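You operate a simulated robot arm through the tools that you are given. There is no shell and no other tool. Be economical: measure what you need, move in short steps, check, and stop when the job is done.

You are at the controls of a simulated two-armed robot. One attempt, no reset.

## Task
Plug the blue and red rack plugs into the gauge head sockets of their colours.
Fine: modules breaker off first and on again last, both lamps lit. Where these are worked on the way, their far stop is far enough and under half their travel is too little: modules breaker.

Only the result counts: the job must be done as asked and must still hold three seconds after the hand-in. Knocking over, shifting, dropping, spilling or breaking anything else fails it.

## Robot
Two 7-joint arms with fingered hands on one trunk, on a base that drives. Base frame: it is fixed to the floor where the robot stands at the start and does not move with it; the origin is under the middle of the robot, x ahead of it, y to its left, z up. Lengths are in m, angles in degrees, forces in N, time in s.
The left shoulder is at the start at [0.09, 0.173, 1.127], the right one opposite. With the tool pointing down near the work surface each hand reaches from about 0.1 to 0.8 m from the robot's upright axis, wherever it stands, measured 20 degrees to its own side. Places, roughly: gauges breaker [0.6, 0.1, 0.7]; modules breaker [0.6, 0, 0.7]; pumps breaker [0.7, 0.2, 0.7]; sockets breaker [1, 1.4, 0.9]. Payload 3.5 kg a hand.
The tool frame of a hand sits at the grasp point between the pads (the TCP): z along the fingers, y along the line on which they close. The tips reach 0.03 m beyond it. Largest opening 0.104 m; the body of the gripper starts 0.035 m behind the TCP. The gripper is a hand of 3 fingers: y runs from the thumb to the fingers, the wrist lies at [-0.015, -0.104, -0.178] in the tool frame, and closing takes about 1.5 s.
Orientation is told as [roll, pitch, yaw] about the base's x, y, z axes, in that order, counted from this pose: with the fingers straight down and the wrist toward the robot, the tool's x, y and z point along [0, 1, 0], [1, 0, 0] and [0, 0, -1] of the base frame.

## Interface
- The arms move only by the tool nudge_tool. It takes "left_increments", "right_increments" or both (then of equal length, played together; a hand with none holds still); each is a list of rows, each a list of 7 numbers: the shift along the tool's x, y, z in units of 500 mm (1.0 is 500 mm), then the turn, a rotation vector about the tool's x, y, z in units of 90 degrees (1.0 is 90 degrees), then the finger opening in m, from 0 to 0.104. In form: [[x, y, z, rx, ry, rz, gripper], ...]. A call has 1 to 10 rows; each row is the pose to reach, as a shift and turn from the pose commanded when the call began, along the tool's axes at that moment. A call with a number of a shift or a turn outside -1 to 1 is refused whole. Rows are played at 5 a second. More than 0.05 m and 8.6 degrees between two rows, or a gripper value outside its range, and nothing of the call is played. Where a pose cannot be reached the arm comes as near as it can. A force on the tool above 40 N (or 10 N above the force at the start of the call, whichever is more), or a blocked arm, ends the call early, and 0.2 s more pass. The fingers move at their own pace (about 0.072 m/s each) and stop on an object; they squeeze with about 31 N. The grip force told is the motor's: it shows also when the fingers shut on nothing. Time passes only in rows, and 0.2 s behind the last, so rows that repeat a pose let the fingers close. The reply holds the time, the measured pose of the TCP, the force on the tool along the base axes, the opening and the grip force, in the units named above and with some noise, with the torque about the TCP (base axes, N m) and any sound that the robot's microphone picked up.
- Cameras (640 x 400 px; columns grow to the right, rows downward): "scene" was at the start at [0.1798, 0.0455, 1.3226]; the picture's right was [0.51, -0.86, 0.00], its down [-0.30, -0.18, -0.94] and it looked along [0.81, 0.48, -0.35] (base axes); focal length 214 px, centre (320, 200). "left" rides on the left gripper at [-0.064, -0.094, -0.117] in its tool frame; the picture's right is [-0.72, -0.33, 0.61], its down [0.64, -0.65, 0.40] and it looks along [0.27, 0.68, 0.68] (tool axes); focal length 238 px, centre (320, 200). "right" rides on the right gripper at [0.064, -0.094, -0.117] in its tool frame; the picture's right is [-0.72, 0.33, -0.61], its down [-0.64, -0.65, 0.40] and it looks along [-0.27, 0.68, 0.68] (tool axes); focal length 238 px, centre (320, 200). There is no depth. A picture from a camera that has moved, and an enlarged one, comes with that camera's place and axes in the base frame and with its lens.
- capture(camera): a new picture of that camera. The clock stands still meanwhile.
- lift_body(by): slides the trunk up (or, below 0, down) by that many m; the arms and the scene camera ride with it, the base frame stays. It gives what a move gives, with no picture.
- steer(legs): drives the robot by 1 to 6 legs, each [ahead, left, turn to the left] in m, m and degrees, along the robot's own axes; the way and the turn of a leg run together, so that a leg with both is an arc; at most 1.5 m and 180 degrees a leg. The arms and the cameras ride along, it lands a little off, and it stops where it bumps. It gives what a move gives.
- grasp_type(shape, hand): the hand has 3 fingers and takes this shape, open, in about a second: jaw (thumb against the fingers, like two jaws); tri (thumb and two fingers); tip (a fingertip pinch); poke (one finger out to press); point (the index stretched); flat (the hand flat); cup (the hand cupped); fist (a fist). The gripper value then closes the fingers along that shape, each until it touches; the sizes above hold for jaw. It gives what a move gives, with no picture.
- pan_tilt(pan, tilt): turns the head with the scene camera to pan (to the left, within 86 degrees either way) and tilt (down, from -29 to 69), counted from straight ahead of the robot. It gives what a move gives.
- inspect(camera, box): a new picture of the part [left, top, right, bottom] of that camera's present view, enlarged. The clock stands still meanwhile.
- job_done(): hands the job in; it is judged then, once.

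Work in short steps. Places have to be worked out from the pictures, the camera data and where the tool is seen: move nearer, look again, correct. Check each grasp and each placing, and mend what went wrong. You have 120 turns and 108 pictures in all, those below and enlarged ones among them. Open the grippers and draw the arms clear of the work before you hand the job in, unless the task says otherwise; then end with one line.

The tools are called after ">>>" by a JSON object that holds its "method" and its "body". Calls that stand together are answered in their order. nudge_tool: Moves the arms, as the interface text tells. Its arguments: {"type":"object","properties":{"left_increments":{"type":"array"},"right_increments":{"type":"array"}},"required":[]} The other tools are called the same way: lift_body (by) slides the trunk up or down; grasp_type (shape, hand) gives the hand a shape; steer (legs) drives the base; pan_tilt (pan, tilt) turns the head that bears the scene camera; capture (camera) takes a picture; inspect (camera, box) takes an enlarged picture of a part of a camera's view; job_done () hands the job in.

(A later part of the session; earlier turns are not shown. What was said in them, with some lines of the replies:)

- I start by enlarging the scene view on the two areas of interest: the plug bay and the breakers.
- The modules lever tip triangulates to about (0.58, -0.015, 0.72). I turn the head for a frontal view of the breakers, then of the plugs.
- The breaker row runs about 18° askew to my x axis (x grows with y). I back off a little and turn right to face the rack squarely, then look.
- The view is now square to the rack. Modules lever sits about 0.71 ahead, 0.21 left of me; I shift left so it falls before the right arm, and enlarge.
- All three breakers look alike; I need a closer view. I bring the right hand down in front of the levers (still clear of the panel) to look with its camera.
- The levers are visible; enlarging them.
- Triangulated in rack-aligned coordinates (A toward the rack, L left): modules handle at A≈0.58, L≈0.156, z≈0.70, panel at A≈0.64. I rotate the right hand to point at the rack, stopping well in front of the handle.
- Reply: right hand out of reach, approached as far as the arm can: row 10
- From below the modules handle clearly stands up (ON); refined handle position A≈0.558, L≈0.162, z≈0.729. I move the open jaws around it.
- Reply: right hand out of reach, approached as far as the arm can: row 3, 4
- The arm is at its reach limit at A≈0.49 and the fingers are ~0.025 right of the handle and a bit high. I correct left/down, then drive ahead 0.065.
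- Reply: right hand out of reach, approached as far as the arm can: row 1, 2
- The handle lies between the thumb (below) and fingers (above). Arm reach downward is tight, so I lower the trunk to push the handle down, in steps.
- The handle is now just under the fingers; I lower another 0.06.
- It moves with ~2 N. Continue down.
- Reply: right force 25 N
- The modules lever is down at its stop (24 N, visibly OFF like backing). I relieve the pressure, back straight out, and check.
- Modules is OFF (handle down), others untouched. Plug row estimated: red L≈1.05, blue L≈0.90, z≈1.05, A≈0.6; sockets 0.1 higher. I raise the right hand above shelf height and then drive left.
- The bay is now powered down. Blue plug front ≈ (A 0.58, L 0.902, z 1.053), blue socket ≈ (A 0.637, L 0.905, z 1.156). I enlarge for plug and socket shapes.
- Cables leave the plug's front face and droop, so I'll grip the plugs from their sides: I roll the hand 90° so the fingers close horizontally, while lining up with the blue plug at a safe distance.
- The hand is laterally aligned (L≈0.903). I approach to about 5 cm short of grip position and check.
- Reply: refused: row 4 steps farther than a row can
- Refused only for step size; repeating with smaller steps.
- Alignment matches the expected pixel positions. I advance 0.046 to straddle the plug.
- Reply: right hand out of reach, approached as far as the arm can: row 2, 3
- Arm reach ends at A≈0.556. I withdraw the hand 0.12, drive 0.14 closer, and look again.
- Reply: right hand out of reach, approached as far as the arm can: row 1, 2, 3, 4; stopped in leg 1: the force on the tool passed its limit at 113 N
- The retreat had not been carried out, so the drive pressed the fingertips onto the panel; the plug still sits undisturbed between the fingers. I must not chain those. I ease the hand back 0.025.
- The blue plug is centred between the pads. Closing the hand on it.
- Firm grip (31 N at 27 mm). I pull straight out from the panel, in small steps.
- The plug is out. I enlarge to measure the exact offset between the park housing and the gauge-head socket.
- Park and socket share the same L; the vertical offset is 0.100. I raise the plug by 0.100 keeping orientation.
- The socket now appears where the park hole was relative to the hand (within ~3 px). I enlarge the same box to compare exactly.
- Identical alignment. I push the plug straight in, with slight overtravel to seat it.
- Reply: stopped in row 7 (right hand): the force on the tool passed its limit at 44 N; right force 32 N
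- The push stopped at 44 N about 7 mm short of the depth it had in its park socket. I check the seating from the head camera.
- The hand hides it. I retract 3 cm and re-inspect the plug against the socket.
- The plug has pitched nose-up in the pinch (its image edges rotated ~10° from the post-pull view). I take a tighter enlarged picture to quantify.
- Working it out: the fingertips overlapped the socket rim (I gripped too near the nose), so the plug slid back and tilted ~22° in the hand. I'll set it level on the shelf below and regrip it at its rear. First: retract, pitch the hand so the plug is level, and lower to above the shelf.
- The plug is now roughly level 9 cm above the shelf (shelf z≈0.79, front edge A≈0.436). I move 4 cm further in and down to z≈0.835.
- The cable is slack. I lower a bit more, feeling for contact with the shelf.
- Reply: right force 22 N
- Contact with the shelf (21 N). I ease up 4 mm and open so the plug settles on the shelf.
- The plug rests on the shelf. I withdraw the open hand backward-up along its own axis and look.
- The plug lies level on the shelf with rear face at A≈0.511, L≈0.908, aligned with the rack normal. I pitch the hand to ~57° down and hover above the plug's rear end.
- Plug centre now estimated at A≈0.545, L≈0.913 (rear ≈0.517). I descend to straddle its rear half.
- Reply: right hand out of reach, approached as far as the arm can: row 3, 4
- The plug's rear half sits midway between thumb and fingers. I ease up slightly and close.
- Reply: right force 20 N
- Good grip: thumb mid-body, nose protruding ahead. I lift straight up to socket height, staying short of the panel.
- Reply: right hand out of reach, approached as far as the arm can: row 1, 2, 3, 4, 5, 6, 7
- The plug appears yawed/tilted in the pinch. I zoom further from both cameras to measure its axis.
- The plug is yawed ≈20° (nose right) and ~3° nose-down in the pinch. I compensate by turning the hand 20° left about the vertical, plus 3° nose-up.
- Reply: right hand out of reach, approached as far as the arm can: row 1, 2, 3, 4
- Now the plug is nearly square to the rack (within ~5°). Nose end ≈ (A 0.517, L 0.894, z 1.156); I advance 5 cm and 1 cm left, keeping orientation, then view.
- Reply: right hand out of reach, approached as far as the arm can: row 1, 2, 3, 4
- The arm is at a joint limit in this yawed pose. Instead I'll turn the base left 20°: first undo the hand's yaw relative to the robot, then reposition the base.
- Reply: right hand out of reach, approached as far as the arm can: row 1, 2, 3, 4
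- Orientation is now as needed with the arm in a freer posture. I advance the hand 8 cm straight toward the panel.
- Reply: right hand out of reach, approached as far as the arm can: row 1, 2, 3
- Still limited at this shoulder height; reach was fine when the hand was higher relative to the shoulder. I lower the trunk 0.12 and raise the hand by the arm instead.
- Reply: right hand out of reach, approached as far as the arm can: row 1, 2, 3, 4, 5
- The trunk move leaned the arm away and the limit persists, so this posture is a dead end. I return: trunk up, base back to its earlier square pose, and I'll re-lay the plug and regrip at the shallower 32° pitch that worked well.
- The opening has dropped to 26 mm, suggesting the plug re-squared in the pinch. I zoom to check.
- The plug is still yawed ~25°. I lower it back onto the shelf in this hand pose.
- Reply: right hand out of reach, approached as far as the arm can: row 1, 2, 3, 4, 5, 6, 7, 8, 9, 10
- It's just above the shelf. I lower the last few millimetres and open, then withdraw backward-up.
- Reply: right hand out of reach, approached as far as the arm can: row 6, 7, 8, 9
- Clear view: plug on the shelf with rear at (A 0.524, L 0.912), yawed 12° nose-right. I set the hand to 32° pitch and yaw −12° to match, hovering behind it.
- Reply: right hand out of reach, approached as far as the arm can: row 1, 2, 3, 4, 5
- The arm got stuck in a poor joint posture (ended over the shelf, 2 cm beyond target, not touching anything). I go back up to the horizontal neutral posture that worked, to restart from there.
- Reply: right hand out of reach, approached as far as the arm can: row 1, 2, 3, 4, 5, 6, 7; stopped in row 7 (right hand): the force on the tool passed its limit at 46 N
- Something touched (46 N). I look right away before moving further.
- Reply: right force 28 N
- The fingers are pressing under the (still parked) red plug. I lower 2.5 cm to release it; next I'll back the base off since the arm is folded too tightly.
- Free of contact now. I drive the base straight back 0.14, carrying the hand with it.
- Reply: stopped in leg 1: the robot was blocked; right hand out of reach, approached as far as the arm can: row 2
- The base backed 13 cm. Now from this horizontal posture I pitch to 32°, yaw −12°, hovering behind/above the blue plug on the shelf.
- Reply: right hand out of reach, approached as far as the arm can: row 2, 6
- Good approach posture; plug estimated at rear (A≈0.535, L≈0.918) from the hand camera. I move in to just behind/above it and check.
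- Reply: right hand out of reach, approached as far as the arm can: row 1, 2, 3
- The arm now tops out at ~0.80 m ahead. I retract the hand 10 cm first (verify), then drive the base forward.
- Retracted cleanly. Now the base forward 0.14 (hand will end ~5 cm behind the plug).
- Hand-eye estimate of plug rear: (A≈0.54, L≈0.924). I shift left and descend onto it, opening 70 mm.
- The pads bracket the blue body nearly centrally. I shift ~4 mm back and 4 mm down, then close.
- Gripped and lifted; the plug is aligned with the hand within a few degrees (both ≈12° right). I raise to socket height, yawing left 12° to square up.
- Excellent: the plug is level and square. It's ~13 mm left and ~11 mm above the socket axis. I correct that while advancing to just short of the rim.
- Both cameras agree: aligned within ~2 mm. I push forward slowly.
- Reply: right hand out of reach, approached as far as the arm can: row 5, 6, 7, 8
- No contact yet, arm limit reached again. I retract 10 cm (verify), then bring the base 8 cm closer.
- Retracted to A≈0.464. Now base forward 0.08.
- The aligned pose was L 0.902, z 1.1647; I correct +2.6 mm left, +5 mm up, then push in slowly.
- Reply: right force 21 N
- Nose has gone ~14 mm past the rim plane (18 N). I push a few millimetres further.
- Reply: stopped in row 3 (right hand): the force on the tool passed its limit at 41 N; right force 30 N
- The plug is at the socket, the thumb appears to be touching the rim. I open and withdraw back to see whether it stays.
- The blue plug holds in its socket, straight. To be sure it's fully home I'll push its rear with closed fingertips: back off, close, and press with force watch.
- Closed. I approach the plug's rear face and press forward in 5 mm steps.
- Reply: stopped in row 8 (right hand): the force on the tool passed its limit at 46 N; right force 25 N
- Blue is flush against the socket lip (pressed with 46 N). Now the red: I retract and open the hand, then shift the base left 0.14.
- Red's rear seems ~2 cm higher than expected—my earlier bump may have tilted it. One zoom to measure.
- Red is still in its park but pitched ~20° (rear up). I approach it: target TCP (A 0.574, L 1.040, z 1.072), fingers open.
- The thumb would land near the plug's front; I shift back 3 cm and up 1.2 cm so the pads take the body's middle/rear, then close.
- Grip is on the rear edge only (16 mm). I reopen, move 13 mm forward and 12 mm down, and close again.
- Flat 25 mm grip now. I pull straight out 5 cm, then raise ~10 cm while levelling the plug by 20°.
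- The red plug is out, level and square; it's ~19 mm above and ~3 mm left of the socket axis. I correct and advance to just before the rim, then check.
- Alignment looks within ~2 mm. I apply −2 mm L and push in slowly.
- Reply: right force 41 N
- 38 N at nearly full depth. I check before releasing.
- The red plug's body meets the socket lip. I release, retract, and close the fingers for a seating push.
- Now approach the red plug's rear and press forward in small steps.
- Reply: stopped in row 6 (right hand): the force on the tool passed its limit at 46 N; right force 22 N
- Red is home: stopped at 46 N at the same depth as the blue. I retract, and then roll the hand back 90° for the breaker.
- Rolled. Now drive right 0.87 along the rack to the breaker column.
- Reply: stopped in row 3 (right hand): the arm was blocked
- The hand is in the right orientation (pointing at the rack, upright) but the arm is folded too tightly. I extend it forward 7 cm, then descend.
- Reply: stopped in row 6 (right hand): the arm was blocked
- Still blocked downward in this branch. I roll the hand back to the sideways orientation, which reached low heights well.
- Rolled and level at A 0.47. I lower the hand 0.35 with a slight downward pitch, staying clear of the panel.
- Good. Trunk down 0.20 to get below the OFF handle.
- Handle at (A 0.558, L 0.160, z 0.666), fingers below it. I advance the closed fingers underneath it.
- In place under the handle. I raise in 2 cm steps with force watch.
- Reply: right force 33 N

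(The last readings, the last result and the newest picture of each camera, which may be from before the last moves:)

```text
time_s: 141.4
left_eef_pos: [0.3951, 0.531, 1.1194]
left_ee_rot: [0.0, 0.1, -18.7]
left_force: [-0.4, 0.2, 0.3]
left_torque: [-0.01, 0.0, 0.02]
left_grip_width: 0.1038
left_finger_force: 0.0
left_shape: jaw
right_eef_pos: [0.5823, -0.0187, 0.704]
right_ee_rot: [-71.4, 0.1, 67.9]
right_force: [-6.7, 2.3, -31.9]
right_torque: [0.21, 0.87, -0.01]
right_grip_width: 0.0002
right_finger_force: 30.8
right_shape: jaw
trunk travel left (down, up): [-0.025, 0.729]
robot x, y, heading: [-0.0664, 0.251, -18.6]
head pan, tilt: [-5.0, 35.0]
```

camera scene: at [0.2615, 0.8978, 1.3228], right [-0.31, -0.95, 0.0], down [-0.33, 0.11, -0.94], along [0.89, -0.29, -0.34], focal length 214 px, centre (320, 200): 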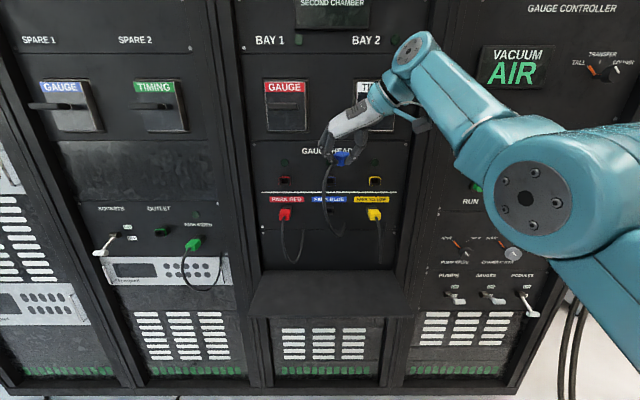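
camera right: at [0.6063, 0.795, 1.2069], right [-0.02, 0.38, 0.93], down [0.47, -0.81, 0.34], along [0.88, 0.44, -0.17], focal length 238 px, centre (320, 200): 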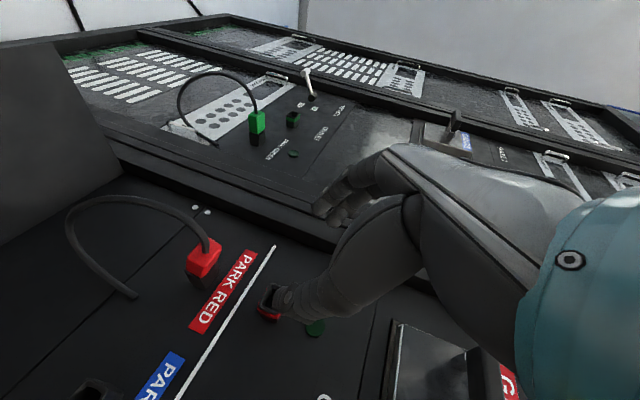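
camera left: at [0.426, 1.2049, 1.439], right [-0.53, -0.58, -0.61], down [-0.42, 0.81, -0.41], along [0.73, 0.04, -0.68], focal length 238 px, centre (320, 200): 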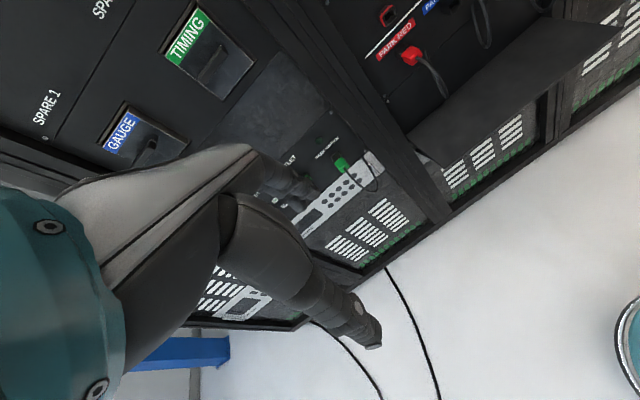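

32 N at the expected ON height: far stop. I lower off the handle and retreat straight back.

>>> {"method": "nudge_tool", "body": {"right_increments": [[0.04, 0, 0.012, 0, 0, 0, 0], [0.075, 0, 0.023, 0, 0, 0, 0], [0.095, -0.004, -0.05, 0, 0, 0, 0], [0.12, -0.01, -0.13, 0, 0, 0, 0], [0.145, -0.016, -0.206, 0, 0, 0, 0.03], [0.145, -0.016, -0.206, 0, 0, 0, 0.06]]}}

>>> {"method": "steer", "body": {"legs": [[-0.2, 0, 0], [0, 0.25, 0]]}}

>>> {"method": "pan_tilt", "body": {"pan": 12, "tilt": 15}}

```text
time_s: 142.8
left_eef_pos: [0.3928, 0.5325, 1.1207]
left_ee_rot: [-0.2, -0.1, -18.7]
left_force: [-0.6, 0.5, -0.3]
left_torque: [-0.04, 0.01, 0.01]
left_grip_width: 0.1041
left_finger_force: 0.1
left_shape: jaw
right_eef_pos: [0.4693, 0.02, 0.6771]
right_ee_rot: [-72.9, -0.1, 68.1]
right_force: [0.1, 0.0, 0.7]
right_torque: [-0.04, -0.01, -0.03]
right_grip_width: 0.0494
right_finger_force: 0.2
right_shape: jaw
trunk travel left (down, up): [-0.025, 0.729]
robot x, y, heading: [-0.0678, 0.252, -18.7]
head pan, tilt: [-5.0, 35.0]
```

```text
time_s: 145.8
left_eef_pos: [0.2832, 0.8321, 1.1202]
left_ee_rot: [-0.1, 0.0, -18.6]
left_force: [-0.3, 0.1, 0.1]
left_torque: [0.0, -0.01, 0.0]
left_grip_width: 0.1037
left_finger_force: 0.1
left_shape: jaw
right_eef_pos: [0.3605, 0.3183, 0.6767]
right_ee_rot: [-72.9, -0.3, 68.2]
right_force: [0.3, -0.1, 0.3]
right_torque: [-0.03, 0.04, -0.01]
right_grip_width: 0.0593
right_finger_force: 0.1
right_shape: jaw
trunk travel left (down, up): [-0.025, 0.729]
robot x, y, heading: [-0.1822, 0.5526, -18.6]
head pan, tilt: [-5.0, 35.0]
```

```text
time_s: 146.6
left_eef_pos: [0.2827, 0.8292, 1.1202]
left_ee_rot: [0.0, -0.1, -18.7]
left_force: [-0.6, 0.8, 0.3]
left_torque: [0.0, 0.0, -0.02]
left_grip_width: 0.1038
left_finger_force: 0.1
left_shape: jaw
right_eef_pos: [0.3605, 0.3181, 0.6769]
right_ee_rot: [-72.9, -0.2, 68.1]
right_force: [-0.4, -0.3, -0.4]
right_torque: [-0.03, 0.0, 0.01]
right_grip_width: 0.0597
right_finger_force: 0.1
right_shape: jaw
trunk travel left (down, up): [-0.025, 0.729]
robot x, y, heading: [-0.175, 0.5478, -18.5]
head pan, tilt: [12.0, 15.0]
```

Last picture: I frame the gauge-head sockets, lamps and the breaker together.

>>> {"method": "inspect", "body": {"camera": "scene", "box": [170, 100, 490, 300]}}

```text
2.00 times, centred on (330, 200) of scene
camera zoom: at [0.1165, 0.4693, 1.1199], right [-0.12, -0.99, 0.0], down [-0.26, 0.03, -0.97], along [0.96, -0.11, -0.26], focal length 429 px, centre (300, 200)
```

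zoom: 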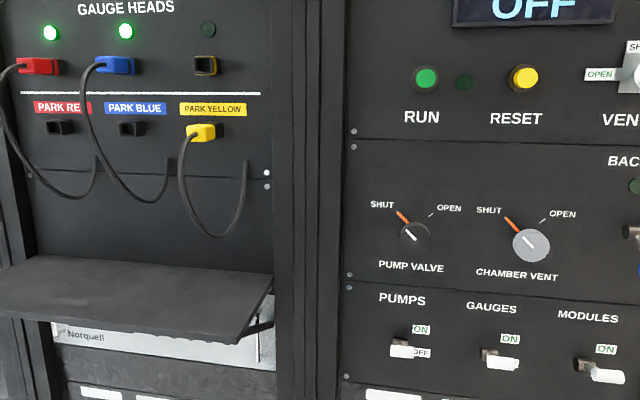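

Both plugs are in their sockets, both lamps are lit green, and the modules breaker is back ON like its neighbours. The hands are clear and open, so I hand in.

>>> {"method": "job_done", "body": {}}

```text
The job is handed in.
```

The blue and red plugs are in their own gauge head sockets and both lamps are lit. The modules breaker went off before I plugged them in and is back on. I laid the blue plug on the shelf twice to regrip it, and bumped the red plug, tilting it in its park socket, before moving it.
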